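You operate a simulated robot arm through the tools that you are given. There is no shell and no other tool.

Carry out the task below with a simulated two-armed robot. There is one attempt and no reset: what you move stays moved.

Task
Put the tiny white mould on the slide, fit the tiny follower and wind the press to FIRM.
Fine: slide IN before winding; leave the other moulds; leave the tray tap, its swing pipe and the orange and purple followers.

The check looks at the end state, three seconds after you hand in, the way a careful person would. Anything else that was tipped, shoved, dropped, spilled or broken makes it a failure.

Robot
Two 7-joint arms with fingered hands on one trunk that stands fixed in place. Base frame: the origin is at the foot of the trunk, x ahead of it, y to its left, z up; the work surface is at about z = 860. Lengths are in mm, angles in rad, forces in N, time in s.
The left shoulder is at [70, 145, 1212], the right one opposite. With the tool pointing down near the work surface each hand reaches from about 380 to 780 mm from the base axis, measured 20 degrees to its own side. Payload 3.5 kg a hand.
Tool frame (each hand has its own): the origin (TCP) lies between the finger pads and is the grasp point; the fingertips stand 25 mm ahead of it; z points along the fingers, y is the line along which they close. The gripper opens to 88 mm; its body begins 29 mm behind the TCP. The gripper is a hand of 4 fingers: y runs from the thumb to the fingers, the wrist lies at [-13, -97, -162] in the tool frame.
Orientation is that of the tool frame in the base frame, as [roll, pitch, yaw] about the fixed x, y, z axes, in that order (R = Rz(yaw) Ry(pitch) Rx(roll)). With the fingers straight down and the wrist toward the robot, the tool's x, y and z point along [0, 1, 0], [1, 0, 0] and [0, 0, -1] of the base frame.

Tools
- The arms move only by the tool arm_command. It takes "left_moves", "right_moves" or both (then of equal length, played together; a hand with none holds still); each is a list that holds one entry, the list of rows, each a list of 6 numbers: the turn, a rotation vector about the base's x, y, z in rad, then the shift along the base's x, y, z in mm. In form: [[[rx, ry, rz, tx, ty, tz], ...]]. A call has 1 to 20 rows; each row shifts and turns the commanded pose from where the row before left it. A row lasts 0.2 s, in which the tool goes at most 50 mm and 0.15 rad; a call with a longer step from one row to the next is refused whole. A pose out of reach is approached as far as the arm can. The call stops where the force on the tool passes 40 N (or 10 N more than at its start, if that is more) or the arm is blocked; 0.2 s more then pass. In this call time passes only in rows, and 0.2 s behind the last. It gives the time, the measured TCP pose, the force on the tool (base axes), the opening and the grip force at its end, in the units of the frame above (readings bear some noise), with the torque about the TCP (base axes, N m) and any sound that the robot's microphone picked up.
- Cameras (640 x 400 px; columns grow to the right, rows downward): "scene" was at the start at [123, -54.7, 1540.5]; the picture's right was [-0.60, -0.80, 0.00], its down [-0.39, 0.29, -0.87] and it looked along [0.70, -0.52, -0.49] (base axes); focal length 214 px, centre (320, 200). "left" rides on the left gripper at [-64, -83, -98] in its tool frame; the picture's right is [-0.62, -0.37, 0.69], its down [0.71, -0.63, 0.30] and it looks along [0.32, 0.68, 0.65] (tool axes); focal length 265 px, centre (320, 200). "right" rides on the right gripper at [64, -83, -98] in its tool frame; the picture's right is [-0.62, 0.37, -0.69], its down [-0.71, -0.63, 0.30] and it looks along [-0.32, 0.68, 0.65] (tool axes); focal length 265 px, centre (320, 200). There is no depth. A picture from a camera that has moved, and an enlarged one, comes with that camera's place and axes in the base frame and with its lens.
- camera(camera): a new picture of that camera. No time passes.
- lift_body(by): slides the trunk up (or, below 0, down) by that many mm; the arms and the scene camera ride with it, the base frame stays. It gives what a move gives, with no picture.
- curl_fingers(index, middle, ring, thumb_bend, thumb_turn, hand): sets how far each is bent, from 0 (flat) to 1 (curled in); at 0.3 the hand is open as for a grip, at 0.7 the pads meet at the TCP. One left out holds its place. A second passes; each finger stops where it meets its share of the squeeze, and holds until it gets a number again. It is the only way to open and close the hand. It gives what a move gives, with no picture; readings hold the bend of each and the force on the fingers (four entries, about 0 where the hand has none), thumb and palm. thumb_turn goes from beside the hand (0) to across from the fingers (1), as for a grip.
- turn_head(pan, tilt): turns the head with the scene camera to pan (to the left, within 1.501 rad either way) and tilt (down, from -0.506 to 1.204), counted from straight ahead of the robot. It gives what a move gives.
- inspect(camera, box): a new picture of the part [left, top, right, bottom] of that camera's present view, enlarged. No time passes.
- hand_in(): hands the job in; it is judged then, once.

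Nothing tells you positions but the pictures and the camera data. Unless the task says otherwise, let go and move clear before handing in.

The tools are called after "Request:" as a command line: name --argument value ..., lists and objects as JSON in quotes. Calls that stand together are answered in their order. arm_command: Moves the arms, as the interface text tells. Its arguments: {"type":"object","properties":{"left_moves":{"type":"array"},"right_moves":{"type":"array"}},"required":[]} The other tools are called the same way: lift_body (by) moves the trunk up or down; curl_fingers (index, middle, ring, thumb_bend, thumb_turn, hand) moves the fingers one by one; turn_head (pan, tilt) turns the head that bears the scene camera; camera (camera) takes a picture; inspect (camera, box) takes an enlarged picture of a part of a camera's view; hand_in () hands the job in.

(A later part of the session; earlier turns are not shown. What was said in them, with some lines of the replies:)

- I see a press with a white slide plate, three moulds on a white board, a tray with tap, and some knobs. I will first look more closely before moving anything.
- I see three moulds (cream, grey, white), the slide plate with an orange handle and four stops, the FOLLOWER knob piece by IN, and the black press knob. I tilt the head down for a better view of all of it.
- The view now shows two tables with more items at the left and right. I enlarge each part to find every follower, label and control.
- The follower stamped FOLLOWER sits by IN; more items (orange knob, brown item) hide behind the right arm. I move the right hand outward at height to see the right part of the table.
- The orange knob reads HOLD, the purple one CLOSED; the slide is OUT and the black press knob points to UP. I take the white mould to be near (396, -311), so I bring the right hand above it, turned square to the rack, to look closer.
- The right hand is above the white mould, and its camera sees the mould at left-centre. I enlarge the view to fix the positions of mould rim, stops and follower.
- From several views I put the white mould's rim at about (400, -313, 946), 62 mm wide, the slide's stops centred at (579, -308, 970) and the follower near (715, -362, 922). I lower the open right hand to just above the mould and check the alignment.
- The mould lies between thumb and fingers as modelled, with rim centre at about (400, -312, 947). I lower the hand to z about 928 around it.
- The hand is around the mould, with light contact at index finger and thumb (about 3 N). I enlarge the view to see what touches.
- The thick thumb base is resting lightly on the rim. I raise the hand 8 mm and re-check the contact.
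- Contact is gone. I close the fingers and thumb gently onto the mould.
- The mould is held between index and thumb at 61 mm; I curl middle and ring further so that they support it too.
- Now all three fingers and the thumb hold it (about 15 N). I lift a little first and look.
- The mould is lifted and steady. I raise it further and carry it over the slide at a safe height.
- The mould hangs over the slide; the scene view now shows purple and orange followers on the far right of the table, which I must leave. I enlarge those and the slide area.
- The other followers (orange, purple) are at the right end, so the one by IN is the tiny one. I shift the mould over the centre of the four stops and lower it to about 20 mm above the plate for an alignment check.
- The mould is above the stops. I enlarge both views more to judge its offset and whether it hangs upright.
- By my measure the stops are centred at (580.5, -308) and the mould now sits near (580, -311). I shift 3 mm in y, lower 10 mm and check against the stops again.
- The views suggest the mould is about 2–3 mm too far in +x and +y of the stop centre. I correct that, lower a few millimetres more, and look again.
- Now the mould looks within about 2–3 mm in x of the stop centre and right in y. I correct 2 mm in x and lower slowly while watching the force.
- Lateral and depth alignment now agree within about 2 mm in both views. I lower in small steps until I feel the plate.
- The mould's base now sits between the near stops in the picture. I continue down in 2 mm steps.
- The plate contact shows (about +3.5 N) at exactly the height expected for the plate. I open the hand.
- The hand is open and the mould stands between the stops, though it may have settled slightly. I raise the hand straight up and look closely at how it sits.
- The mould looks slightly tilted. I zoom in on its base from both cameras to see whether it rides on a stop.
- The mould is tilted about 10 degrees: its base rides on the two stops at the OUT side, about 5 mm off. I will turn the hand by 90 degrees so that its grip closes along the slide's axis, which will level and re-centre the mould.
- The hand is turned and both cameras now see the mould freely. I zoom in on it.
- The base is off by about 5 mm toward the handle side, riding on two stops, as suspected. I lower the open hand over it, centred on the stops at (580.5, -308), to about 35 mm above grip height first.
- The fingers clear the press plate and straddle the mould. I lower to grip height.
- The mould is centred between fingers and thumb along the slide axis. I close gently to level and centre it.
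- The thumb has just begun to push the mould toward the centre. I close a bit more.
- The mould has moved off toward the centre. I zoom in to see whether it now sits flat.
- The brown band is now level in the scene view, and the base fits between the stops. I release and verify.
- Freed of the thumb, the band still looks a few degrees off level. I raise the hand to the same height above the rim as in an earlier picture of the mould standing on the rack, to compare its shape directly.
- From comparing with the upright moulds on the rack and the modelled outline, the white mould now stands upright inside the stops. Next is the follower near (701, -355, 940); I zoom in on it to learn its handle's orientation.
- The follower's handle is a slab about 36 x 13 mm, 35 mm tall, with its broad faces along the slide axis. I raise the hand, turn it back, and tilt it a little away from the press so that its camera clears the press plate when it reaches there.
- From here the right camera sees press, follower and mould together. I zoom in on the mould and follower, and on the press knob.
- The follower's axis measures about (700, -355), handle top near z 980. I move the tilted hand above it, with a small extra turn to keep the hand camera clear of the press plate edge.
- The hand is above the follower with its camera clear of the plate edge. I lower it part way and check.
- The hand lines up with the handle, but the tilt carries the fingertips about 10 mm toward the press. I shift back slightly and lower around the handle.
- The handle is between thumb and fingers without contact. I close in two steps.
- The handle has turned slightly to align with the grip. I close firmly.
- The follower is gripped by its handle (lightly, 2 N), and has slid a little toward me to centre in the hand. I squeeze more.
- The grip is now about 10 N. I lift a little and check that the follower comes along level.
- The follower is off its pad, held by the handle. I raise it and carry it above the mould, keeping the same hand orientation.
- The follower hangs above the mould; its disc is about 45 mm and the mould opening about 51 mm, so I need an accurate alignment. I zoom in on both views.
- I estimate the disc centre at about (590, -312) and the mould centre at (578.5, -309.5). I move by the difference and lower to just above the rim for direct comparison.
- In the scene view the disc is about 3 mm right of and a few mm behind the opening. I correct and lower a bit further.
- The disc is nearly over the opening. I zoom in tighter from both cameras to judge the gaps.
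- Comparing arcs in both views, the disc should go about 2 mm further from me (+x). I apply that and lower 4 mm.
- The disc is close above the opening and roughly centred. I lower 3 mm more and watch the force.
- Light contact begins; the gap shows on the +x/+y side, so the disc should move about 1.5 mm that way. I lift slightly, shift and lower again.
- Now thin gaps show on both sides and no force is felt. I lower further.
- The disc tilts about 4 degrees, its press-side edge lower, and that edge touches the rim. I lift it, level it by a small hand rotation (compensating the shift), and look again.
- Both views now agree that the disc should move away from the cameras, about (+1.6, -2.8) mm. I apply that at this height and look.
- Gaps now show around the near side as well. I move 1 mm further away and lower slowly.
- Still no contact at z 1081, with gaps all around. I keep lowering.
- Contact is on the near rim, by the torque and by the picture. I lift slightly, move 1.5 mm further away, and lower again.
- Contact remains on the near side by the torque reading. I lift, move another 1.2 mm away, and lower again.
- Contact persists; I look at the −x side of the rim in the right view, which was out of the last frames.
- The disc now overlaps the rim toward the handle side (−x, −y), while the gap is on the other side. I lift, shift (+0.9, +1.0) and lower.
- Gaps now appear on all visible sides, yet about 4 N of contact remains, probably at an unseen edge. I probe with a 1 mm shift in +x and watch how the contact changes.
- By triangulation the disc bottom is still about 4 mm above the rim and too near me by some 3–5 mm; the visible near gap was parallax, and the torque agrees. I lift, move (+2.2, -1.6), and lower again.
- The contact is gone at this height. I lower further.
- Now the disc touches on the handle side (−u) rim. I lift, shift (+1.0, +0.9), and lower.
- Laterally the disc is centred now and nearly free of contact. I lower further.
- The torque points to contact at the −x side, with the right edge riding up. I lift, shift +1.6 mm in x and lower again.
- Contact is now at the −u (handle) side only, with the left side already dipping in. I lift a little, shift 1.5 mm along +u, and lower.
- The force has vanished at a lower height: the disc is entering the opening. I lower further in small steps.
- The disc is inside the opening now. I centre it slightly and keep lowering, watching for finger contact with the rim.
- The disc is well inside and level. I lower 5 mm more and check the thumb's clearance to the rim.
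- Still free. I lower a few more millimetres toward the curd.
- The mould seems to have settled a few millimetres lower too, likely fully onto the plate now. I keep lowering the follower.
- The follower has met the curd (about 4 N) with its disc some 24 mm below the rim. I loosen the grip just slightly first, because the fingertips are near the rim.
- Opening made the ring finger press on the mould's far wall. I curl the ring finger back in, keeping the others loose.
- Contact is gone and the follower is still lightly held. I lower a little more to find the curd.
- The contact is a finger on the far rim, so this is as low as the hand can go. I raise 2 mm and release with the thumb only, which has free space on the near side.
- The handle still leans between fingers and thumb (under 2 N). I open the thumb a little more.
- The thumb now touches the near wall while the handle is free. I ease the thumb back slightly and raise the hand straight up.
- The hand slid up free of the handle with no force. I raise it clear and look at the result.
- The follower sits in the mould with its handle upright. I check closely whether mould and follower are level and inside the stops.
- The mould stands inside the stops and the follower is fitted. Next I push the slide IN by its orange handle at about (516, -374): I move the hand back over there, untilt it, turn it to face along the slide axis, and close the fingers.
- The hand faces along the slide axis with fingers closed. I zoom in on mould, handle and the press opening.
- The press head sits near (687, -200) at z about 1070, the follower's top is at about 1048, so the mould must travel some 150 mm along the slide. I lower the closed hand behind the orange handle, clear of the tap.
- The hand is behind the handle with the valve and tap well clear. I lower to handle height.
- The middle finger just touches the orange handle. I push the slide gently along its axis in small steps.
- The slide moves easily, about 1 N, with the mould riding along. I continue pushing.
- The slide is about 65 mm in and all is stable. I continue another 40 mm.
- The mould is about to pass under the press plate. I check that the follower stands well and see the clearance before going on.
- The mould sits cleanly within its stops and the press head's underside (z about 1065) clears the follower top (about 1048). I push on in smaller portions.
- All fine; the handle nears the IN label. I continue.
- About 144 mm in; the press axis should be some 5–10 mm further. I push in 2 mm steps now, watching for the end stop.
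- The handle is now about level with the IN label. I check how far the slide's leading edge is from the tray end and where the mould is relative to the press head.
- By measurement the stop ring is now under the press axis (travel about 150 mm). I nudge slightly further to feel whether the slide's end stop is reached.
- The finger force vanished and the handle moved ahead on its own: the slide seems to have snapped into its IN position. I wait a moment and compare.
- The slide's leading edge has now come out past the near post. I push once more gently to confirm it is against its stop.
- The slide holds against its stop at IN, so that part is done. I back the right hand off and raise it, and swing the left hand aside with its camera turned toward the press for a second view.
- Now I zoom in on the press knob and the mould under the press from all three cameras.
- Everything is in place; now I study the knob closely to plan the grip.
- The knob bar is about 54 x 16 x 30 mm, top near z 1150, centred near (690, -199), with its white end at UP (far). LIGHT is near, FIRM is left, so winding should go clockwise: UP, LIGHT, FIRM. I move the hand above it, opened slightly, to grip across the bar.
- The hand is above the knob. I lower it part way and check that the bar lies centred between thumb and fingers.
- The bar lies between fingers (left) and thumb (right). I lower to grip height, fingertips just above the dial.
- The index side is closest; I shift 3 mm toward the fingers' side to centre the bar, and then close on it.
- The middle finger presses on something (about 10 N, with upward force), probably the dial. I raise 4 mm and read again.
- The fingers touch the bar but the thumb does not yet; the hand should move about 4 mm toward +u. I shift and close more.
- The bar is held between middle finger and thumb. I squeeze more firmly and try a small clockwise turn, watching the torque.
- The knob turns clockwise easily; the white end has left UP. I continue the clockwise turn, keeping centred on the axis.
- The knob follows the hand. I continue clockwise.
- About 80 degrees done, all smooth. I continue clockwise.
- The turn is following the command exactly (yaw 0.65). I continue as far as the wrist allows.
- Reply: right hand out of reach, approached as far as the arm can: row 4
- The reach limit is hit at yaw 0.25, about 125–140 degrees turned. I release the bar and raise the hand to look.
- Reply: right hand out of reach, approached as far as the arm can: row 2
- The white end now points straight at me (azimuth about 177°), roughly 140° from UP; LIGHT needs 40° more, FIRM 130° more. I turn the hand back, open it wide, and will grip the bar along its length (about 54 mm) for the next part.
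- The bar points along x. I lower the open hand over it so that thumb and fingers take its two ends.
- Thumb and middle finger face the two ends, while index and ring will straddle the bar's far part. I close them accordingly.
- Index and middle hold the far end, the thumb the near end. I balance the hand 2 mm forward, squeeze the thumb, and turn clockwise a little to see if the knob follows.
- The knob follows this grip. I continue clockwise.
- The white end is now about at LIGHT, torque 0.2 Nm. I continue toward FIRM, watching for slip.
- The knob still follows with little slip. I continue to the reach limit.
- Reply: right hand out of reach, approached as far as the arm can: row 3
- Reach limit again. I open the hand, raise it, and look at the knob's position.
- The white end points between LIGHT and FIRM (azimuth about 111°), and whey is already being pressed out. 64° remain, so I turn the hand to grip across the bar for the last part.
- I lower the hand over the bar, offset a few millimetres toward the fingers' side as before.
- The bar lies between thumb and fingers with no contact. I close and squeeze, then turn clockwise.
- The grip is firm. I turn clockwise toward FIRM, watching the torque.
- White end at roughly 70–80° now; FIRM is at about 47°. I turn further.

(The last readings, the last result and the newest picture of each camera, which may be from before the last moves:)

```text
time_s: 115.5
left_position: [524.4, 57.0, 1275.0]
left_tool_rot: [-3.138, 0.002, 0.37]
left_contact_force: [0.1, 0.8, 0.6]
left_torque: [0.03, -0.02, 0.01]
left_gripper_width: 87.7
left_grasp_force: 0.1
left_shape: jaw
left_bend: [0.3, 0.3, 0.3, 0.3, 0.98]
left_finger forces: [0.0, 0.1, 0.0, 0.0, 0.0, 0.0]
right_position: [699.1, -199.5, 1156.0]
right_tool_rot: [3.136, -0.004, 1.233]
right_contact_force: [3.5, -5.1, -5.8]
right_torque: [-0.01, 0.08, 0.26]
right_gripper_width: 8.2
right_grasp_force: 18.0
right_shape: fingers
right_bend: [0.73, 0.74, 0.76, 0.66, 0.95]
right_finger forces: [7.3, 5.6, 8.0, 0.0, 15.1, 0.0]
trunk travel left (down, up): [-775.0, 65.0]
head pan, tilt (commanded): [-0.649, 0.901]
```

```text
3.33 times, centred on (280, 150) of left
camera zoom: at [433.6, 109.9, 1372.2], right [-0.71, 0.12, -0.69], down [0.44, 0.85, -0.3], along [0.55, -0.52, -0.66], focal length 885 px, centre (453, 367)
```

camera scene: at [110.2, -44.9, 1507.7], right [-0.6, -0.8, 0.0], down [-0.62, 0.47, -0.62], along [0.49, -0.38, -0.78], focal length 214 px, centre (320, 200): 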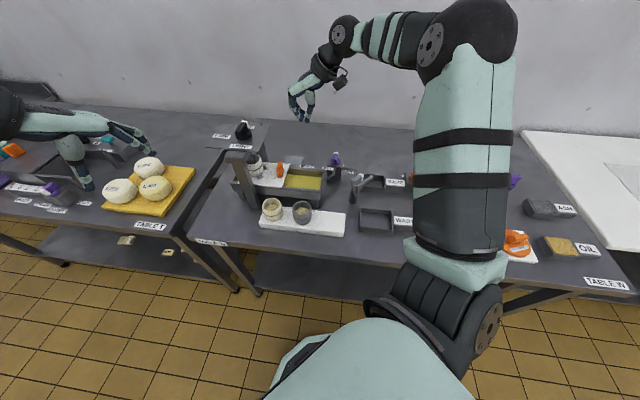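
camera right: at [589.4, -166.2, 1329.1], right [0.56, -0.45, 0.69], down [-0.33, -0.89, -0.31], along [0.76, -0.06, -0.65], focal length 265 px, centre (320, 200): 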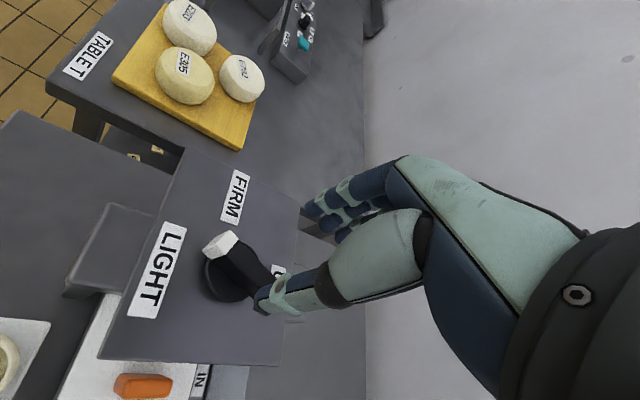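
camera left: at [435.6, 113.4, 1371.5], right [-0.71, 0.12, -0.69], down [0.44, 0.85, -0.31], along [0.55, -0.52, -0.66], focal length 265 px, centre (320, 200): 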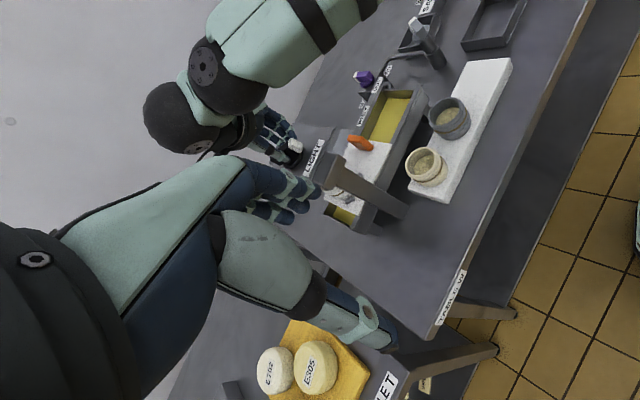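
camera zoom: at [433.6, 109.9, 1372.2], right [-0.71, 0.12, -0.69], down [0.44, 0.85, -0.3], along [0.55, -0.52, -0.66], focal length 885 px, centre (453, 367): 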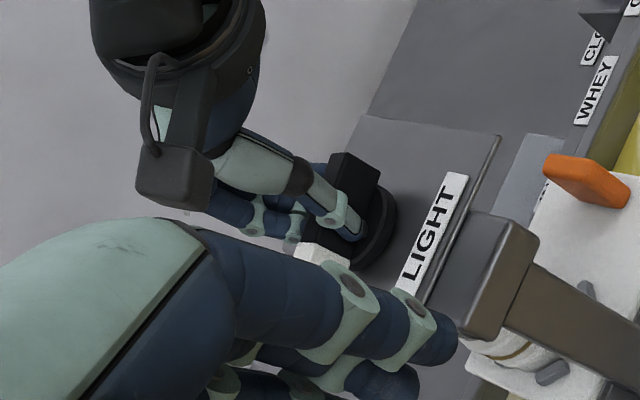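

By the known grip offset the white end is at about 53°. I turn the last bit and watch for an end stop.

Request:
arm_command --right_moves '[[[0, 0, -0.06, -0.1, -0.3, 0], [0, 0, -0.05, -0.1, -0.3, 0]]]'

Request:
inspect --camera "right" --box '[180, 130, 400, 360]'

Request:
inspect --camera "scene" --box '[200, 95, 270, 165]'

```text
time_s: 116.1
left_position: [524.3, 56.7, 1274.1]
left_tool_rot: [-3.139, 0.002, 0.373]
left_contact_force: [-0.2, -0.8, 0.2]
left_torque: [0.0, 0.0, 0.0]
left_gripper_width: 87.6
left_grasp_force: 0.1
left_shape: jaw
left_bend: [0.3, 0.3, 0.3, 0.3, 0.98]
left_finger forces: [0.0, 0.0, 0.1, 0.1, 0.0, 0.0]
right_position: [699.1, -199.7, 1155.8]
right_tool_rot: [3.134, -0.003, 1.123]
right_contact_force: [5.4, -3.7, -4.0]
right_torque: [0.02, 0.05, 0.35]
right_gripper_width: 8.5
right_grasp_force: 19.2
right_shape: fingers
right_bend: [0.74, 0.74, 0.76, 0.65, 0.96]
right_finger forces: [5.9, 6.1, 10.0, 0.0, 15.6, 0.1]
trunk travel left (down, up): [-775.0, 65.0]
head pan, tilt (commanded): [-0.649, 0.901]
```

```text
1.74 times, centred on (290, 245) of right
camera zoom: at [651.4, -105.1, 1254.7], right [0.06, -0.72, 0.69], down [-0.87, -0.37, -0.31], along [0.48, -0.59, -0.65], focal length 462 px, centre (372, 122)
```

zoom: 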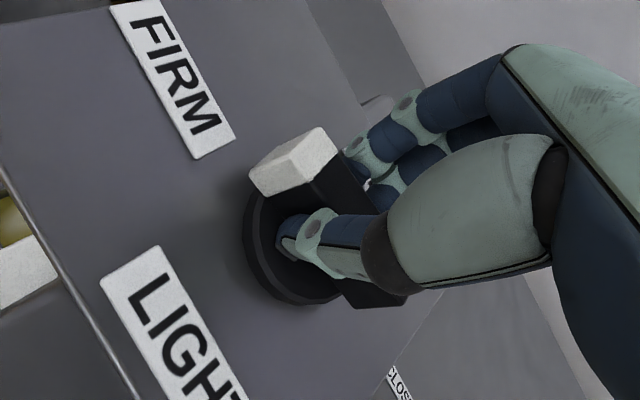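

```text
5.71 times, centred on (235, 130) of scene
camera zoom: at [113.3, -47.6, 1507.4], right [-0.6, -0.8, 0.0], down [-0.63, 0.47, -0.62], along [0.49, -0.37, -0.79], focal length 1226 px, centre (806, 600)
```

zoom: 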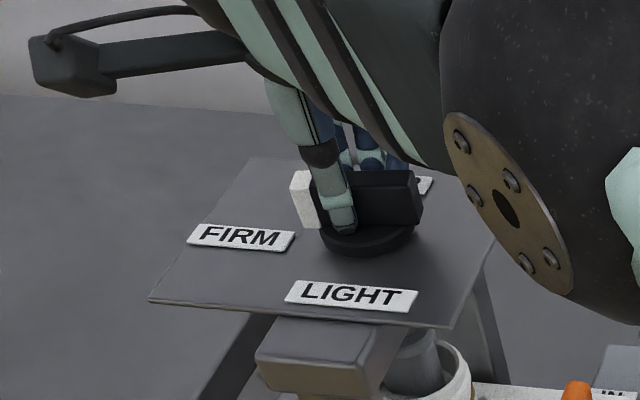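

The white end no longer moved while the torque rose to 0.35 Nm, and it lines up with the FIRM label: it seems to be at its stop. I press a little further to confirm.

Request:
arm_command --right_moves '[[[0, 0, -0.05, 0, 0, 0], [0, 0, -0.04, 0, 0, 0]]]'

Request:
inspect --camera "right" --box '[180, 130, 400, 360]'

Request:
inspect --camera "scene" --box '[200, 95, 270, 165]'

```text
time_s: 116.7
left_position: [524.9, 57.3, 1273.8]
left_tool_rot: [-3.139, 0.002, 0.372]
left_contact_force: [-1.0, -0.9, 0.6]
left_torque: [0.01, 0.0, -0.02]
left_gripper_width: 87.8
left_grasp_force: 0.0
left_shape: jaw
left_bend: [0.3, 0.3, 0.3, 0.3, 0.98]
left_finger forces: [0.0, 0.0, 0.0, 0.0, 0.0, 0.1]
right_position: [698.4, -200.4, 1155.1]
right_tool_rot: [3.133, -0.004, 1.034]
right_contact_force: [8.4, -3.4, -1.2]
right_torque: [-0.03, 0.01, 0.42]
right_gripper_width: 8.4
right_grasp_force: 20.2
right_shape: fingers
right_bend: [0.74, 0.74, 0.76, 0.65, 0.96]
right_finger forces: [5.6, 6.6, 12.2, 0.0, 16.0, 0.0]
trunk travel left (down, up): [-775.0, 65.0]
head pan, tilt (commanded): [-0.649, 0.901]
```

```text
1.74 times, centred on (290, 245) of right
camera zoom: at [660.3, -101.3, 1254.8], right [-0.01, -0.72, 0.69], down [-0.9, -0.29, -0.31], along [0.43, -0.63, -0.65], focal length 462 px, centre (372, 122)
```

zoom: 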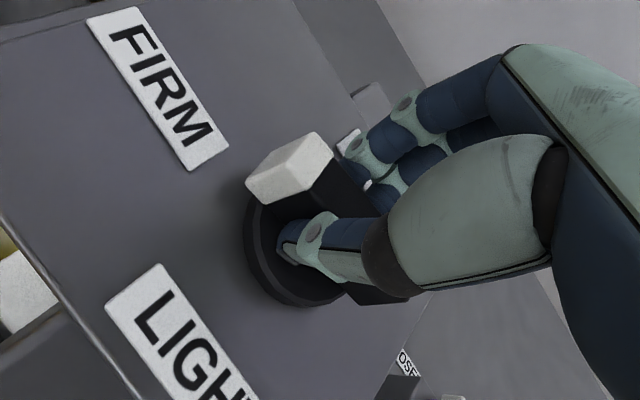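

```text
5.71 times, centred on (235, 130) of scene
camera zoom: at [113.5, -47.4, 1507.4], right [-0.6, -0.8, 0.0], down [-0.63, 0.47, -0.62], along [0.49, -0.37, -0.79], focal length 1226 px, centre (806, 600)
```

zoom: 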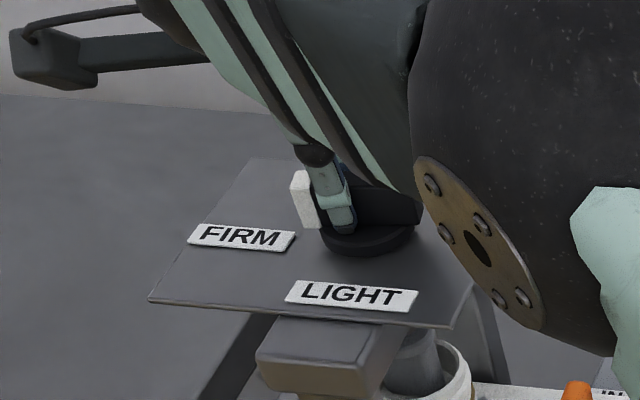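

The knob is against its stop at FIRM (torque 0.42 Nm, no more motion). I ease off the hand's turn, then open the fingers without disturbing it.

Request:
arm_command --right_moves '[[[0, 0, 0.05, 0, 0, 0], [0, 0, 0.05, 0, 0, 0], [0, 0, 0.05, 0, 0, 0]]]'

Request:
curl_fingers --hand "right" --index 0.5 --middle 0.5 --ring 0.5 --thumb_bend 0.46

Request:
inspect --camera "right" --box '[180, 130, 400, 360]'

Request:
inspect --camera "scene" --box '[200, 95, 270, 165]'

```text
time_s: 117.5
left_position: [523.8, 57.8, 1274.2]
left_tool_rot: [-3.138, 0.002, 0.371]
left_contact_force: [1.5, -1.2, -0.4]
left_torque: [0.01, 0.0, -0.01]
left_gripper_width: 87.4
left_grasp_force: 0.0
left_shape: jaw
left_bend: [0.3, 0.3, 0.3, 0.3, 0.98]
left_finger forces: [0.0, 0.0, 0.0, 0.0, 0.0, 0.1]
right_position: [697.8, -200.6, 1157.0]
right_tool_rot: [3.134, -0.003, 1.185]
right_contact_force: [7.2, -4.2, -0.8]
right_torque: [0.02, 0.02, 0.15]
right_gripper_width: 8.3
right_grasp_force: 17.3
right_shape: fingers
right_bend: [0.74, 0.74, 0.76, 0.66, 0.95]
right_finger forces: [9.0, 5.2, 7.2, 0.0, 13.4, 0.0]
trunk travel left (down, up): [-775.0, 65.0]
head pan, tilt (commanded): [-0.649, 0.901]
```

```text
time_s: 118.5
left_position: [522.3, 58.8, 1275.4]
left_tool_rot: [-3.14, 0.0, 0.372]
left_contact_force: [-0.7, -0.1, 0.1]
left_torque: [-0.01, 0.0, -0.02]
left_gripper_width: 87.6
left_grasp_force: 0.1
left_shape: jaw
left_bend: [0.3, 0.3, 0.3, 0.3, 0.98]
left_finger forces: [0.0, 0.0, 0.0, 0.0, 0.1, 0.0]
right_position: [696.6, -199.7, 1157.7]
right_tool_rot: [3.133, -0.004, 1.183]
right_contact_force: [0.1, 0.3, -0.8]
right_torque: [0.03, -0.01, 0.02]
right_gripper_width: 45.7
right_grasp_force: 0.2
right_shape: fingers
right_bend: [0.5, 0.5, 0.5, 0.46, 0.97]
right_finger forces: [0.0, 0.0, 0.1, 0.0, 0.1, 0.0]
trunk travel left (down, up): [-775.0, 65.0]
head pan, tilt (commanded): [-0.649, 0.901]
```

```text
1.74 times, centred on (290, 245) of right
camera zoom: at [643.0, -106.8, 1256.0], right [0.1, -0.71, 0.69], down [-0.85, -0.42, -0.31], along [0.52, -0.56, -0.65], focal length 462 px, centre (372, 122)
```

zoom: 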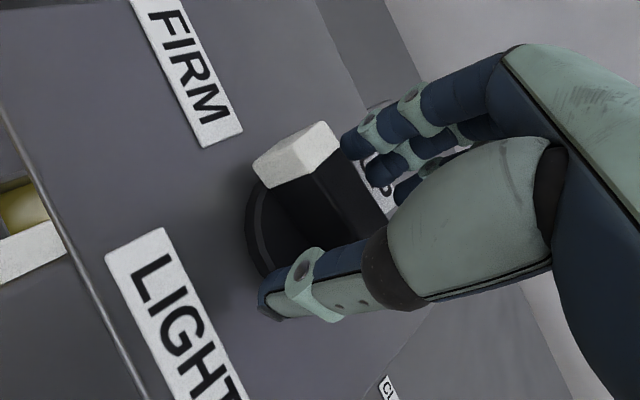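

```text
5.71 times, centred on (235, 130) of scene
camera zoom: at [109.8, -45.9, 1507.7], right [-0.6, -0.8, 0.0], down [-0.62, 0.47, -0.62], along [0.49, -0.38, -0.78], focal length 1226 px, centre (806, 600)
```

zoom: 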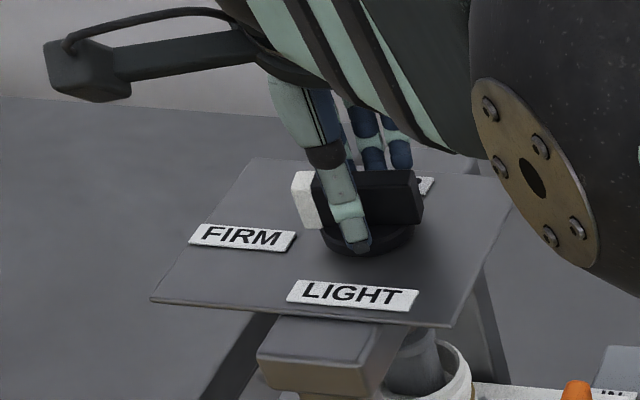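

The hand is open and free of contact. I raise it straight up and move it aside for a clear look.

Request:
arm_command --right_moves '[[[0, 0, 0, 0, 0, 15], [0, 0, 0, 0, 0, 25], [0, 0, 0, 0, 0, 35], [0, 0, 0, -10, -10, 30], [0, 0, 0, -30, -30, 0], [0, 0, 0, -30, -30, 0], [0, 0, 0, -30, -30, 0], [0, 0, 0, -30, -30, 0]]]'

Request:
inspect --camera "scene" --box '[190, 95, 290, 195]'

Request:
camera --camera "right"

Request:
inspect --camera "left" --box '[240, 80, 420, 250]'

Request:
camera --camera "scene"

```text
time_s: 120.3
left_position: [519.1, 55.7, 1276.1]
left_tool_rot: [-3.14, -0.002, 0.372]
left_contact_force: [-0.2, 0.0, -0.2]
left_torque: [0.0, 0.01, 0.0]
left_gripper_width: 87.6
left_grasp_force: 0.1
left_shape: jaw
left_bend: [0.3, 0.3, 0.3, 0.3, 0.98]
left_finger forces: [0.0, 0.1, 0.0, 0.0, 0.1, 0.0]
right_position: [565.0, -330.3, 1263.3]
right_tool_rot: [3.132, -0.004, 1.184]
right_contact_force: [-0.1, -0.4, 0.2]
right_torque: [0.02, -0.02, 0.01]
right_gripper_width: 45.7
right_grasp_force: 0.0
right_shape: fingers
right_bend: [0.5, 0.5, 0.5, 0.46, 0.97]
right_finger forces: [0.0, 0.0, 0.0, 0.0, 0.0, 0.1]
trunk travel left (down, up): [-775.0, 65.0]
head pan, tilt (commanded): [-0.649, 0.901]
```

```text
4.00 times, centred on (240, 145) of scene
camera zoom: at [107.8, -48.0, 1507.8], right [-0.6, -0.8, 0.0], down [-0.62, 0.47, -0.62], along [0.5, -0.37, -0.78], focal length 858 px, centre (640, 420)
```

zoom: 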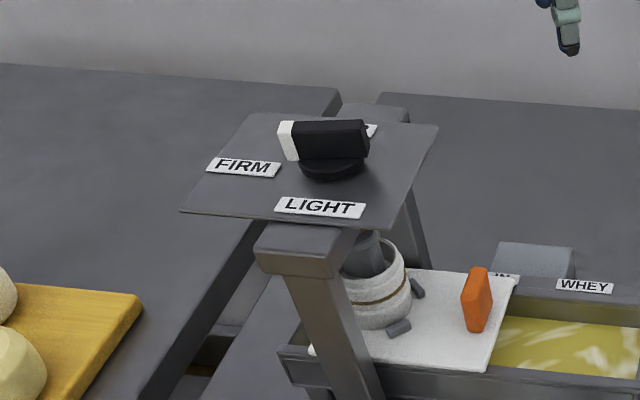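

```text
taken
camera right: at [510.6, -239.2, 1361.6], right [0.1, -0.71, 0.69], down [-0.85, -0.42, -0.32], along [0.52, -0.56, -0.65], focal length 265 px, centre (320, 200)
```

right: 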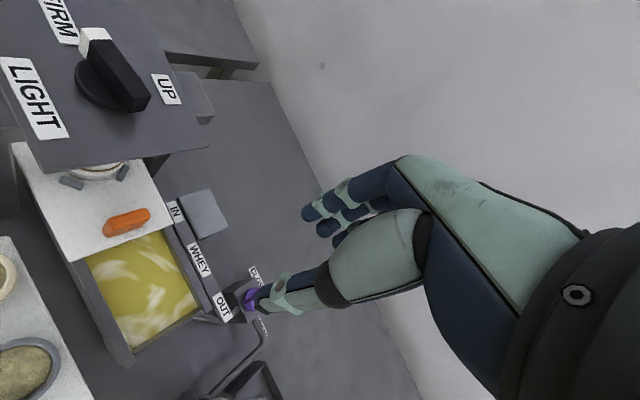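

```text
2.35 times, centred on (330, 165) of left
camera zoom: at [428.9, 109.5, 1373.9], right [-0.71, 0.12, -0.69], down [0.44, 0.85, -0.3], along [0.55, -0.52, -0.65], focal length 624 px, centre (296, 282)
```

zoom: 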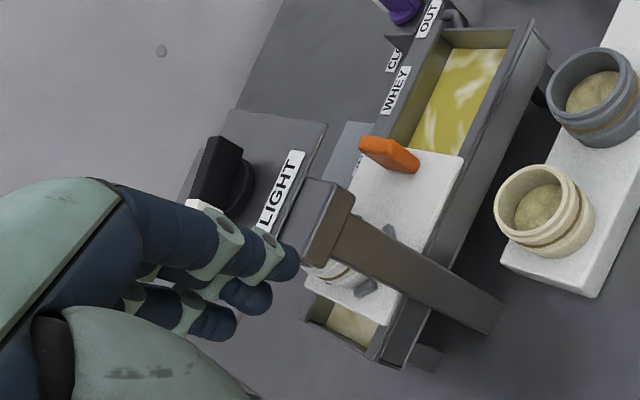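

```text
taken
camera scene: at [107.8, -48.0, 1507.8], right [-0.6, -0.8, 0.0], down [-0.62, 0.47, -0.62], along [0.5, -0.37, -0.78], focal length 214 px, centre (320, 200)
```

scene: 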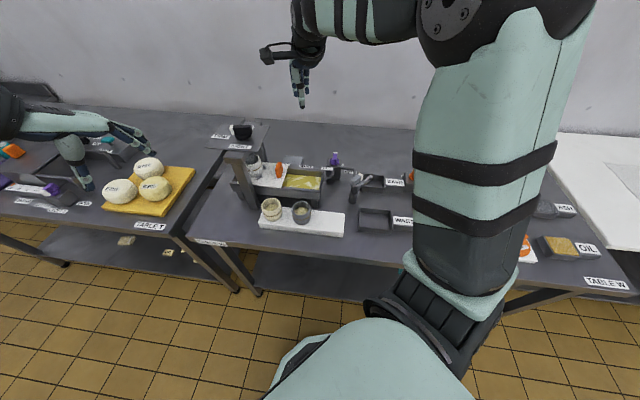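

Everything is clear of the press now. I check the pointer's exact direction and the press head on the follower with zooms.

Request:
inspect --camera "right" --box '[0, 0, 220, 210]'

Request:
inspect --camera "scene" --box '[210, 110, 265, 155]'

Request:
inspect --camera "scene" --box '[245, 140, 335, 200]'

```text
1.90 times, centred on (110, 105) of right
camera zoom: at [510.6, -239.2, 1361.6], right [0.1, -0.71, 0.69], down [-0.85, -0.42, -0.32], along [0.52, -0.56, -0.65], focal length 506 px, centre (720, 381)
```

zoom: 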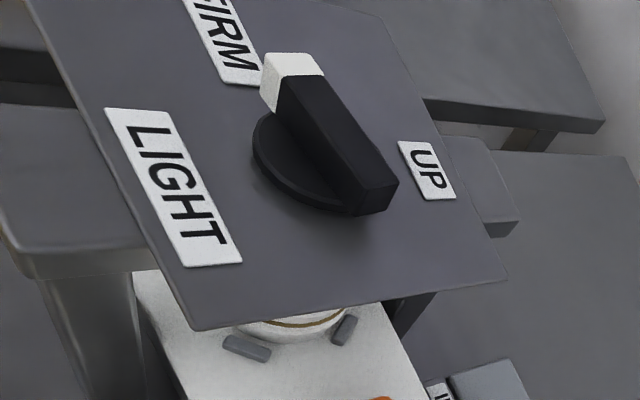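

```text
8.89 times, centred on (238, 132) of scene
camera zoom: at [107.8, -48.0, 1507.8], right [-0.6, -0.8, 0.0], down [-0.62, 0.47, -0.62], along [0.5, -0.37, -0.78], focal length 1906 px, centre (1053, 800)
```

zoom: 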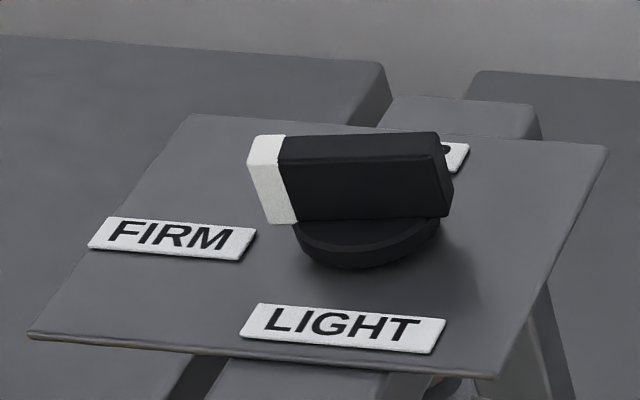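

```text
6.67 times, centred on (290, 170) of scene
camera zoom: at [107.8, -48.0, 1507.8], right [-0.6, -0.8, 0.0], down [-0.62, 0.47, -0.62], along [0.5, -0.37, -0.78], focal length 1430 px, centre (520, 400)
```

zoom: 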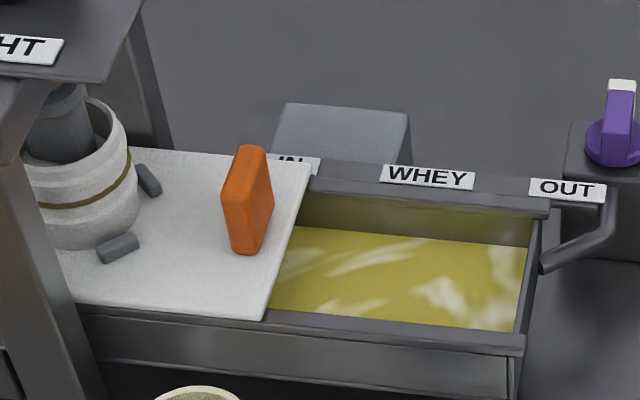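

The mould is pressed, whey runs in the tray, and nothing else was disturbed. But the pointer measures about 55°, while FIRM's centre is near 47°, so it is a few degrees short; I go back to re-grip and finish the turn.

Request:
arm_command --right_moves '[[[0, 0, 0, 30, 30, 0], [0, 0, 0, 30, 30, 0], [0, 0, 0, 30, 30, 0], [0, 0, 0, 30, 30, 0], [0, 0, 0, 11.6, 10.4, -20], [0, 0, 0, 0, 0, -30], [0, 0, 0, 0, 0, -30], [0, 0, 0, 0, 0, -26]]]'

Request:
inspect --camera "right" --box '[180, 130, 400, 360]'

Request:
inspect --camera "scene" --box '[200, 95, 270, 165]'

```text
time_s: 122.1
left_position: [522.8, 58.5, 1273.6]
left_tool_rot: [-3.139, 0.0, 0.372]
left_contact_force: [-0.2, -0.9, 0.7]
left_torque: [0.0, 0.0, -0.01]
left_gripper_width: 87.5
left_grasp_force: 0.0
left_shape: jaw
left_bend: [0.3, 0.3, 0.3, 0.3, 0.98]
left_finger forces: [0.0, 0.1, 0.1, 0.0, 0.1, 0.0]
right_position: [698.9, -198.9, 1156.2]
right_tool_rot: [3.134, -0.004, 1.184]
right_contact_force: [0.0, 0.3, -0.4]
right_torque: [0.0, 0.01, -0.03]
right_gripper_width: 45.7
right_grasp_force: 0.1
right_shape: fingers
right_bend: [0.5, 0.5, 0.5, 0.46, 0.97]
right_finger forces: [0.0, 0.0, 0.1, 0.0, 0.1, 0.0]
trunk travel left (down, up): [-775.0, 65.0]
head pan, tilt (commanded): [-0.649, 0.901]
```

```text
1.74 times, centred on (290, 245) of right
camera zoom: at [645.6, -106.9, 1254.2], right [0.1, -0.71, 0.69], down [-0.85, -0.42, -0.31], along [0.52, -0.56, -0.65], focal length 462 px, centre (372, 122)
```

zoom: 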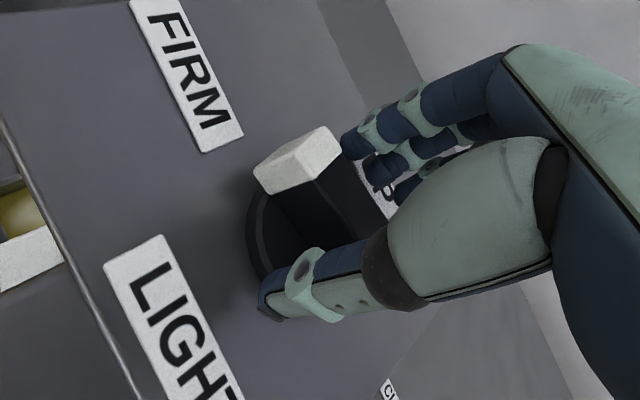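

```text
5.71 times, centred on (235, 130) of scene
camera zoom: at [111.2, -46.3, 1507.6], right [-0.6, -0.8, 0.0], down [-0.62, 0.47, -0.62], along [0.49, -0.38, -0.78], focal length 1226 px, centre (806, 600)
```

zoom: 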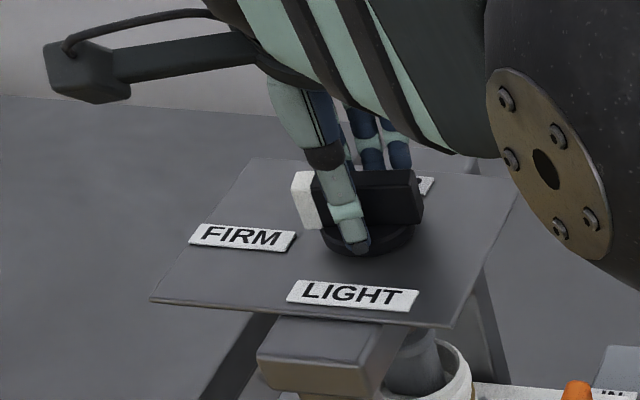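

The hand straddles the bar again. I close firmly and turn clockwise with more squeeze.

Request:
curl_fingers --hand "right" --index 0.66 --middle 0.66 --ring 0.66 --thumb_bend 0.66

Request:
curl_fingers --hand "right" --index 0.86 --middle 0.86 --ring 0.88 --thumb_bend 0.88

Request:
arm_command --right_moves '[[[0, 0, -0.06, 0, 0, 0], [0, 0, -0.06, 0, 0, 0], [0, 0, -0.06, 0, 0, 0]]]'

Request:
inspect --camera "right" --box '[180, 130, 400, 360]'

Request:
inspect --camera "scene" --box '[200, 95, 270, 165]'

```text
time_s: 123.1
left_position: [521.7, 57.8, 1275.6]
left_tool_rot: [-3.141, -0.001, 0.372]
left_contact_force: [-0.8, 0.3, 0.5]
left_torque: [-0.02, -0.02, -0.02]
left_gripper_width: 87.6
left_grasp_force: 0.1
left_shape: jaw
left_bend: [0.3, 0.3, 0.3, 0.3, 0.98]
left_finger forces: [0.1, 0.1, 0.0, 0.1, 0.0, 0.0]
right_position: [698.3, -198.3, 1156.1]
right_tool_rot: [3.134, -0.003, 1.183]
right_contact_force: [-2.3, 0.9, -0.7]
right_torque: [0.02, 0.04, 0.0]
right_gripper_width: 12.0
right_grasp_force: 1.4
right_shape: fingers
right_bend: [0.65, 0.66, 0.66, 0.62, 0.97]
right_finger forces: [0.4, 0.0, 0.0, 0.0, 2.9, 0.0]
trunk travel left (down, up): [-775.0, 65.0]
head pan, tilt (commanded): [-0.649, 0.901]
```

```text
time_s: 124.1
left_position: [523.6, 56.4, 1275.1]
left_tool_rot: [-3.14, 0.0, 0.373]
left_contact_force: [-0.6, 0.6, 0.7]
left_torque: [0.02, 0.0, -0.02]
left_gripper_width: 87.6
left_grasp_force: 0.0
left_shape: jaw
left_bend: [0.3, 0.3, 0.3, 0.3, 0.98]
left_finger forces: [0.0, 0.0, 0.0, 0.0, 0.0, 0.1]
right_position: [698.1, -200.3, 1155.0]
right_tool_rot: [3.136, -0.004, 1.183]
right_contact_force: [1.6, -3.3, -6.0]
right_torque: [0.13, 0.15, 0.36]
right_gripper_width: 8.0
right_grasp_force: 26.2
right_shape: fingers
right_bend: [0.73, 0.73, 0.74, 0.66, 0.96]
right_finger forces: [7.7, 8.9, 9.4, 0.0, 26.2, 0.1]
trunk travel left (down, up): [-775.0, 65.0]
head pan, tilt (commanded): [-0.649, 0.901]
```

```text
time_s: 124.9
left_position: [525.1, 57.5, 1275.5]
left_tool_rot: [-3.138, 0.002, 0.371]
left_contact_force: [0.2, 0.1, -0.1]
left_torque: [0.0, -0.02, -0.02]
left_gripper_width: 87.4
left_grasp_force: 0.0
left_shape: jaw
left_bend: [0.3, 0.3, 0.3, 0.3, 0.98]
left_finger forces: [0.0, 0.1, 0.1, 0.0, 0.0, 0.0]
right_position: [700.5, -199.8, 1155.3]
right_tool_rot: [3.132, -0.003, 1.002]
right_contact_force: [4.2, -5.0, -3.2]
right_torque: [0.05, 0.12, 0.57]
right_gripper_width: 8.2
right_grasp_force: 28.2
right_shape: fingers
right_bend: [0.73, 0.73, 0.74, 0.65, 0.98]
right_finger forces: [5.4, 10.0, 14.8, 0.1, 27.0, 0.0]
trunk travel left (down, up): [-775.0, 65.0]
head pan, tilt (commanded): [-0.649, 0.901]
```

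```text
1.74 times, centred on (290, 245) of right
camera zoom: at [664.1, -100.4, 1253.8], right [-0.03, -0.72, 0.69], down [-0.91, -0.26, -0.31], along [0.41, -0.64, -0.65], focal length 462 px, centre (372, 122)
```

zoom: 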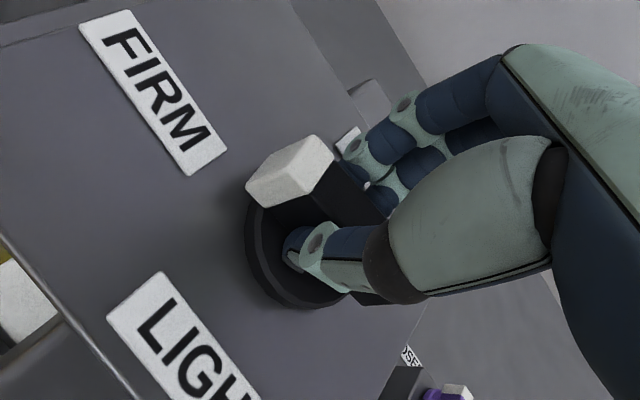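

```text
5.71 times, centred on (235, 130) of scene
camera zoom: at [112.6, -48.0, 1507.4], right [-0.6, -0.8, 0.0], down [-0.63, 0.47, -0.62], along [0.49, -0.37, -0.79], focal length 1226 px, centre (806, 600)
```

zoom: 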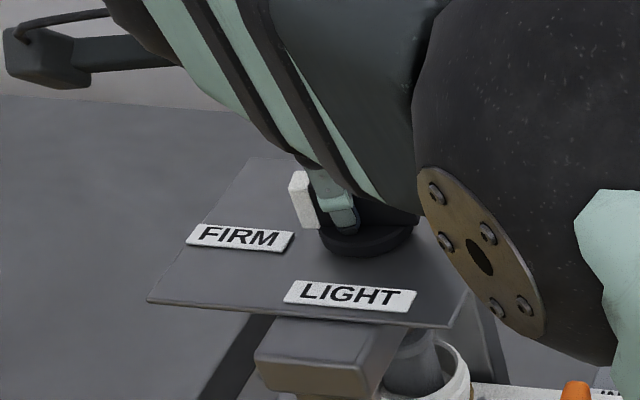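

With a 27 N squeeze and 0.57 Nm the knob has not moved further. I turn slightly more to make sure this is the hard stop rather than just resistance.

Request:
arm_command --right_moves '[[[0, 0, -0.06, 0, 0, 0], [0, 0, -0.06, 0, 0, 0]]]'

Request:
inspect --camera "right" --box '[180, 130, 400, 360]'

Request:
inspect --camera "scene" --box '[215, 110, 255, 150]'

Request:
inspect --camera "left" --box '[240, 110, 320, 190]'

```text
time_s: 125.5
left_position: [524.9, 56.6, 1275.9]
left_tool_rot: [-3.139, 0.004, 0.373]
left_contact_force: [0.6, 0.0, -0.5]
left_torque: [0.0, 0.01, 0.02]
left_gripper_width: 87.3
left_grasp_force: 0.1
left_shape: jaw
left_bend: [0.3, 0.3, 0.3, 0.3, 0.98]
left_finger forces: [0.1, 0.0, 0.0, 0.1, 0.0, 0.0]
right_position: [700.7, -200.0, 1156.0]
right_tool_rot: [3.134, -0.005, 0.882]
right_contact_force: [7.2, -5.7, -1.8]
right_torque: [-0.1, 0.03, 0.65]
right_gripper_width: 8.1
right_grasp_force: 29.4
right_shape: fingers
right_bend: [0.74, 0.73, 0.74, 0.65, 0.99]
right_finger forces: [5.0, 10.8, 18.5, 0.1, 26.1, 0.0]
trunk travel left (down, up): [-775.0, 65.0]
head pan, tilt (commanded): [-0.649, 0.901]
```

```text
1.74 times, centred on (290, 245) of right
camera zoom: at [676.7, -97.0, 1253.9], right [-0.12, -0.71, 0.69], down [-0.94, -0.15, -0.31], along [0.33, -0.69, -0.65], focal length 462 px, centre (372, 122)
```

zoom: 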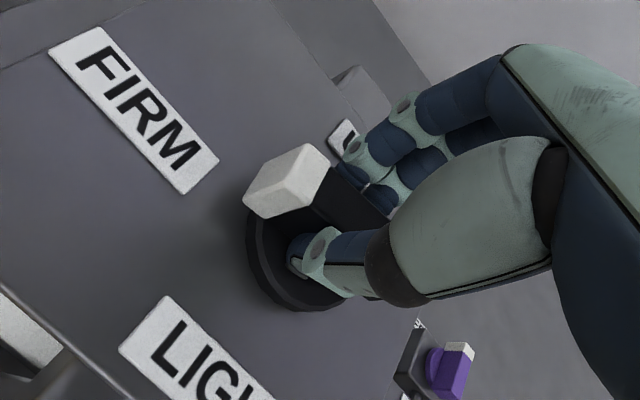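

```text
10.00 times, centred on (235, 130) of scene
camera zoom: at [113.1, -48.2, 1507.4], right [-0.6, -0.8, 0.0], down [-0.63, 0.47, -0.62], along [0.49, -0.37, -0.79], focal length 2145 px, centre (1170, 900)
```

zoom: 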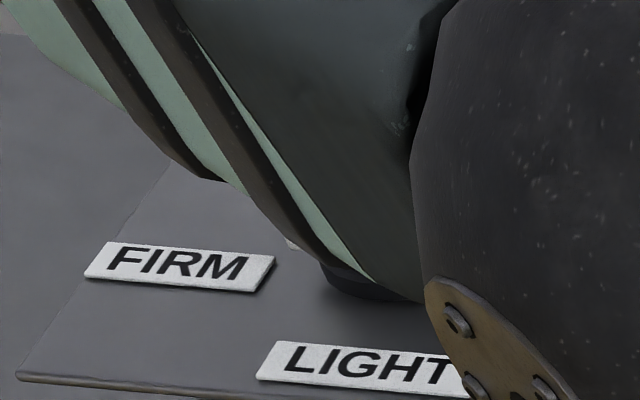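

```text
5.00 times, centred on (280, 150) of left
camera zoom: at [433.8, 109.3, 1372.2], right [-0.71, 0.12, -0.69], down [0.44, 0.85, -0.3], along [0.55, -0.52, -0.66], focal length 1327 px, centre (520, 450)
```

zoom: 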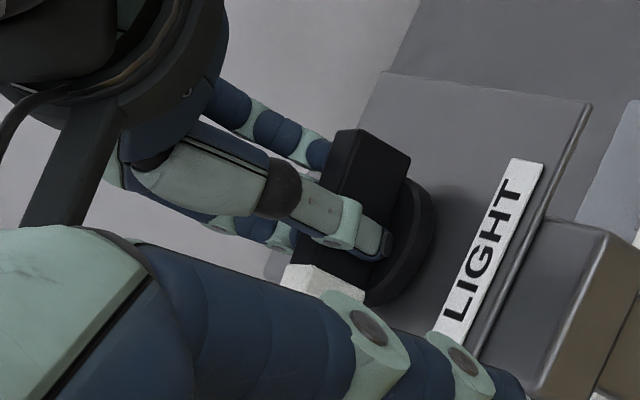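

The torque reached 0.65 Nm with no further movement, so the knob is at its hard stop. I ease off, open, and retreat again.

Request:
arm_command --right_moves '[[[0, 0, 0.06, 0, 0, 0], [0, 0, 0.06, 0, 0, 0], [0, 0, 0.06, 0, 0, 0]]]'

Request:
curl_fingers --hand "right" --index 0.5 --middle 0.5 --ring 0.5 --thumb_bend 0.46

Request:
arm_command --right_moves '[[[0, 0, 0, 0, 0, 15], [0, 0, 0, 0, 0, 25], [0, 0, 0, 0, 0, 35], [0, 0, 0.1, -10, -10, 30], [0, 0, 0.1, -30, -30, 0], [0, 0, 0.1, -30, -30, 0], [0, 0, 0.1, -30, -30, 0], [0, 0, 0.1, -30, -30, 0]]]'

Request:
inspect --camera "scene" --box '[210, 110, 265, 155]'

Request:
inspect --camera "right" --box '[0, 0, 220, 210]'

Request:
inspect --camera "scene" --box '[235, 140, 285, 185]'

```text
time_s: 126.3
left_position: [524.1, 55.6, 1273.3]
left_tool_rot: [-3.139, -0.001, 0.372]
left_contact_force: [0.8, 0.7, 0.3]
left_torque: [0.01, 0.05, -0.01]
left_gripper_width: 87.7
left_grasp_force: 0.0
left_shape: jaw
left_bend: [0.3, 0.3, 0.3, 0.3, 0.98]
left_finger forces: [0.0, 0.1, 0.0, 0.0, 0.0, 0.0]
right_position: [699.8, -201.2, 1155.0]
right_tool_rot: [3.136, -0.004, 1.065]
right_contact_force: [4.7, -4.9, -1.2]
right_torque: [0.06, 0.05, 0.39]
right_gripper_width: 8.1
right_grasp_force: 26.2
right_shape: fingers
right_bend: [0.74, 0.73, 0.74, 0.67, 0.97]
right_finger forces: [8.1, 8.5, 11.2, 0.0, 25.1, 0.0]
trunk travel left (down, up): [-775.0, 65.0]
head pan, tilt (commanded): [-0.649, 0.901]
```

```text
time_s: 127.3
left_position: [522.3, 58.9, 1275.2]
left_tool_rot: [3.141, 0.0, 0.373]
left_contact_force: [1.2, -0.2, -0.1]
left_torque: [0.0, 0.02, 0.03]
left_gripper_width: 87.6
left_grasp_force: 0.0
left_shape: jaw
left_bend: [0.3, 0.3, 0.3, 0.3, 0.98]
left_finger forces: [0.0, 0.1, 0.0, 0.0, 0.0, 0.1]
right_position: [697.6, -198.0, 1155.8]
right_tool_rot: [3.132, -0.003, 1.064]
right_contact_force: [-0.7, 0.4, 0.0]
right_torque: [0.03, -0.02, 0.03]
right_gripper_width: 45.3
right_grasp_force: 0.0
right_shape: fingers
right_bend: [0.5, 0.5, 0.5, 0.46, 0.98]
right_finger forces: [0.0, 0.0, 0.0, 0.0, 0.1, 0.1]
trunk travel left (down, up): [-775.0, 65.0]
head pan, tilt (commanded): [-0.649, 0.901]
```

```text
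time_s: 129.1
left_position: [519.9, 56.5, 1276.5]
left_tool_rot: [-3.14, -0.001, 0.37]
left_contact_force: [1.0, -1.2, 0.1]
left_torque: [0.0, -0.04, 0.01]
left_gripper_width: 87.4
left_grasp_force: 0.0
left_shape: jaw
left_bend: [0.3, 0.3, 0.3, 0.3, 0.98]
left_finger forces: [0.0, 0.1, 0.0, 0.0, 0.1, 0.0]
right_position: [566.5, -331.2, 1261.5]
right_tool_rot: [3.13, -0.006, 1.567]
right_contact_force: [-0.6, 0.7, 0.8]
right_torque: [0.0, 0.01, -0.01]
right_gripper_width: 45.8
right_grasp_force: 0.1
right_shape: fingers
right_bend: [0.5, 0.5, 0.5, 0.46, 0.98]
right_finger forces: [0.1, 0.1, 0.1, 0.0, 0.1, 0.1]
trunk travel left (down, up): [-775.0, 65.0]
head pan, tilt (commanded): [-0.649, 0.901]
```

```text
8.89 times, centred on (238, 132) of scene
camera zoom: at [107.9, -48.8, 1507.8], right [-0.6, -0.8, 0.0], down [-0.62, 0.48, -0.62], along [0.5, -0.37, -0.78], focal length 1906 px, centre (1053, 800)
```

zoom: 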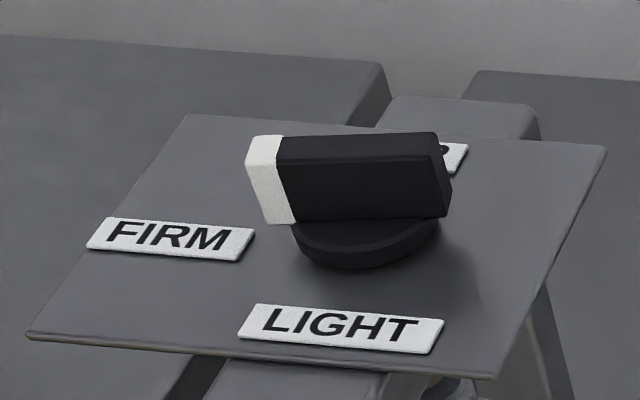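

```text
1.90 times, centred on (110, 105) of right
camera zoom: at [483.5, -266.8, 1359.5], right [0.36, -0.63, 0.69], down [-0.63, -0.71, -0.32], along [0.69, -0.32, -0.65], focal length 506 px, centre (720, 381)
```

zoom: 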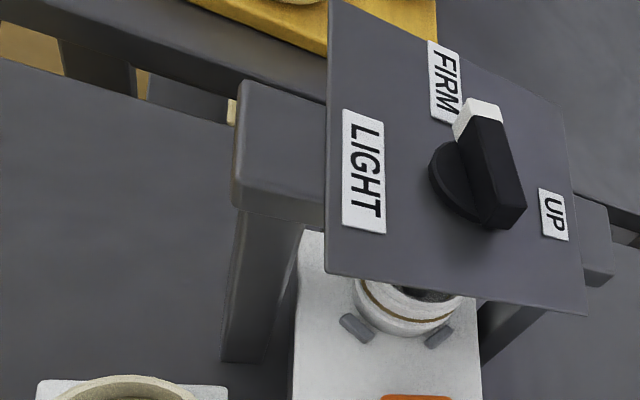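

```text
8.89 times, centred on (260, 162) of scene
camera zoom: at [107.9, -48.8, 1507.8], right [-0.6, -0.8, 0.0], down [-0.62, 0.48, -0.62], along [0.5, -0.37, -0.78], focal length 1906 px, centre (853, 533)
```

zoom: 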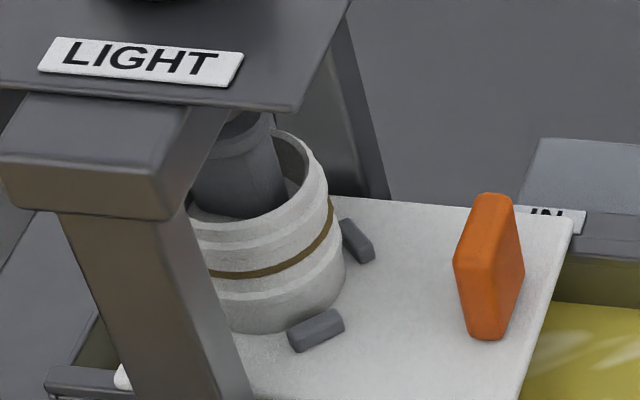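

The pointer lines up with FIRM at its stop, the press foot sits in the mould on the follower, and the slide is at IN. I do a last overall check of the table for anything displaced, after moving the right hand further clear.

Request:
arm_command --right_moves '[[[0, 0, 0, -30, -20, 25], [0, 0, 0, -35, -20, 25], [0, 0, 0, -35, -20, 25], [0, 0, 0, 0, 0, 0]]]'

Request:
camera --camera "right"

Request:
inspect --camera "scene" --box '[180, 90, 460, 260]'

Request:
inspect --camera "left" --box '[280, 0, 580, 250]'

```text
time_s: 130.1
left_position: [522.9, 57.3, 1275.2]
left_tool_rot: [-3.141, -0.001, 0.372]
left_contact_force: [0.1, 0.6, -0.6]
left_torque: [0.02, 0.0, 0.02]
left_gripper_width: 87.6
left_grasp_force: 0.1
left_shape: jaw
left_bend: [0.3, 0.3, 0.3, 0.3, 0.98]
left_finger forces: [0.0, 0.0, 0.0, 0.0, 0.1, 0.0]
right_position: [469.5, -389.8, 1337.1]
right_tool_rot: [3.134, -0.004, 1.563]
right_contact_force: [0.1, 0.6, 0.0]
right_torque: [0.04, 0.0, 0.01]
right_gripper_width: 45.4
right_grasp_force: 0.0
right_shape: fingers
right_bend: [0.5, 0.5, 0.5, 0.46, 0.98]
right_finger forces: [0.0, 0.1, 0.1, 0.1, 0.0, 0.0]
trunk travel left (down, up): [-775.0, 65.0]
head pan, tilt (commanded): [-0.649, 0.901]
```

```text
taken
camera right: at [385.3, -324.6, 1435.1], right [0.36, -0.63, 0.69], down [-0.63, -0.71, -0.31], along [0.69, -0.33, -0.65], focal length 265 px, centre (320, 200)
```

right: 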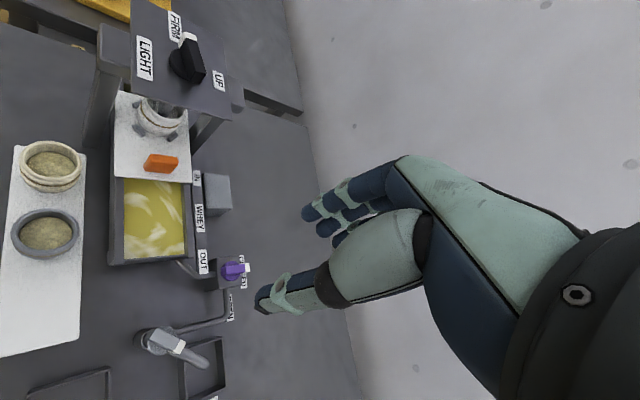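

```text
2.29 times, centred on (320, 175) of scene
camera zoom: at [110.6, -46.8, 1507.6], right [-0.6, -0.8, 0.0], down [-0.62, 0.47, -0.62], along [0.49, -0.38, -0.78], focal length 490 px, centre (320, 257)
```

zoom: 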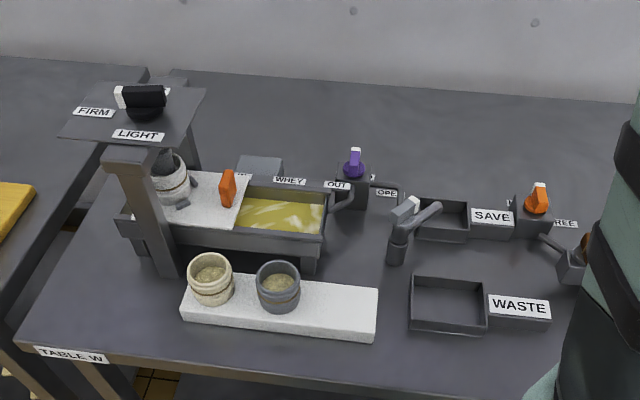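

```text
1.60 times, centred on (430, 125) of left
camera zoom: at [431.6, 110.6, 1372.8], right [-0.71, 0.12, -0.69], down [0.44, 0.85, -0.3], along [0.55, -0.52, -0.65], focal length 425 px, centre (144, 320)
```

zoom: 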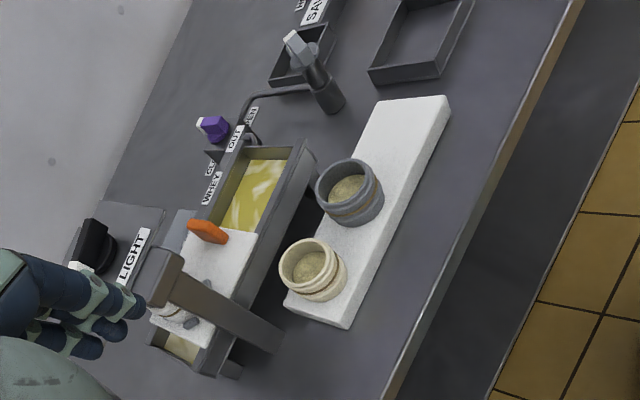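

Slide at IN, white mould with its follower under the pressed foot, pointer at FIRM against its stop; the other moulds, tap, swing pipe and followers are where they were, and both hands are clear. I hand the job in.

Request:
hand_in

```text
The job is handed in.
```

The job is handed in: the tiny white mould is under the press with the tiny follower fitted, the slide is at IN, and the press is wound to FIRM. I haven't seen the result of the check.

- **Mould:** it first tipped onto two of the slide's stops. I re-gripped it and set it level inside all four before going on.
- **Follower:** it took several tries to line up with the mould opening. I couldn't lower it all the way with the hand, so it dropped the last few millimetres. It looked upright afterwards.
- **Slide:** I pushed it in before winding. It snapped into its IN position and did not move when I pushed again.
- **Press:** I turned the knob clockwise past LIGHT until it stopped. By my measurements it points about 5–8° short of the centre of the FIRM label. It would not move further even with a firm twist, so I took that as its stop.

Whey is now standing in the tray. In the last views the other two moulds, the tray tap and its swing pipe were where they started. I left the orange and purple followers alone, but they were out of view in the final pictures.
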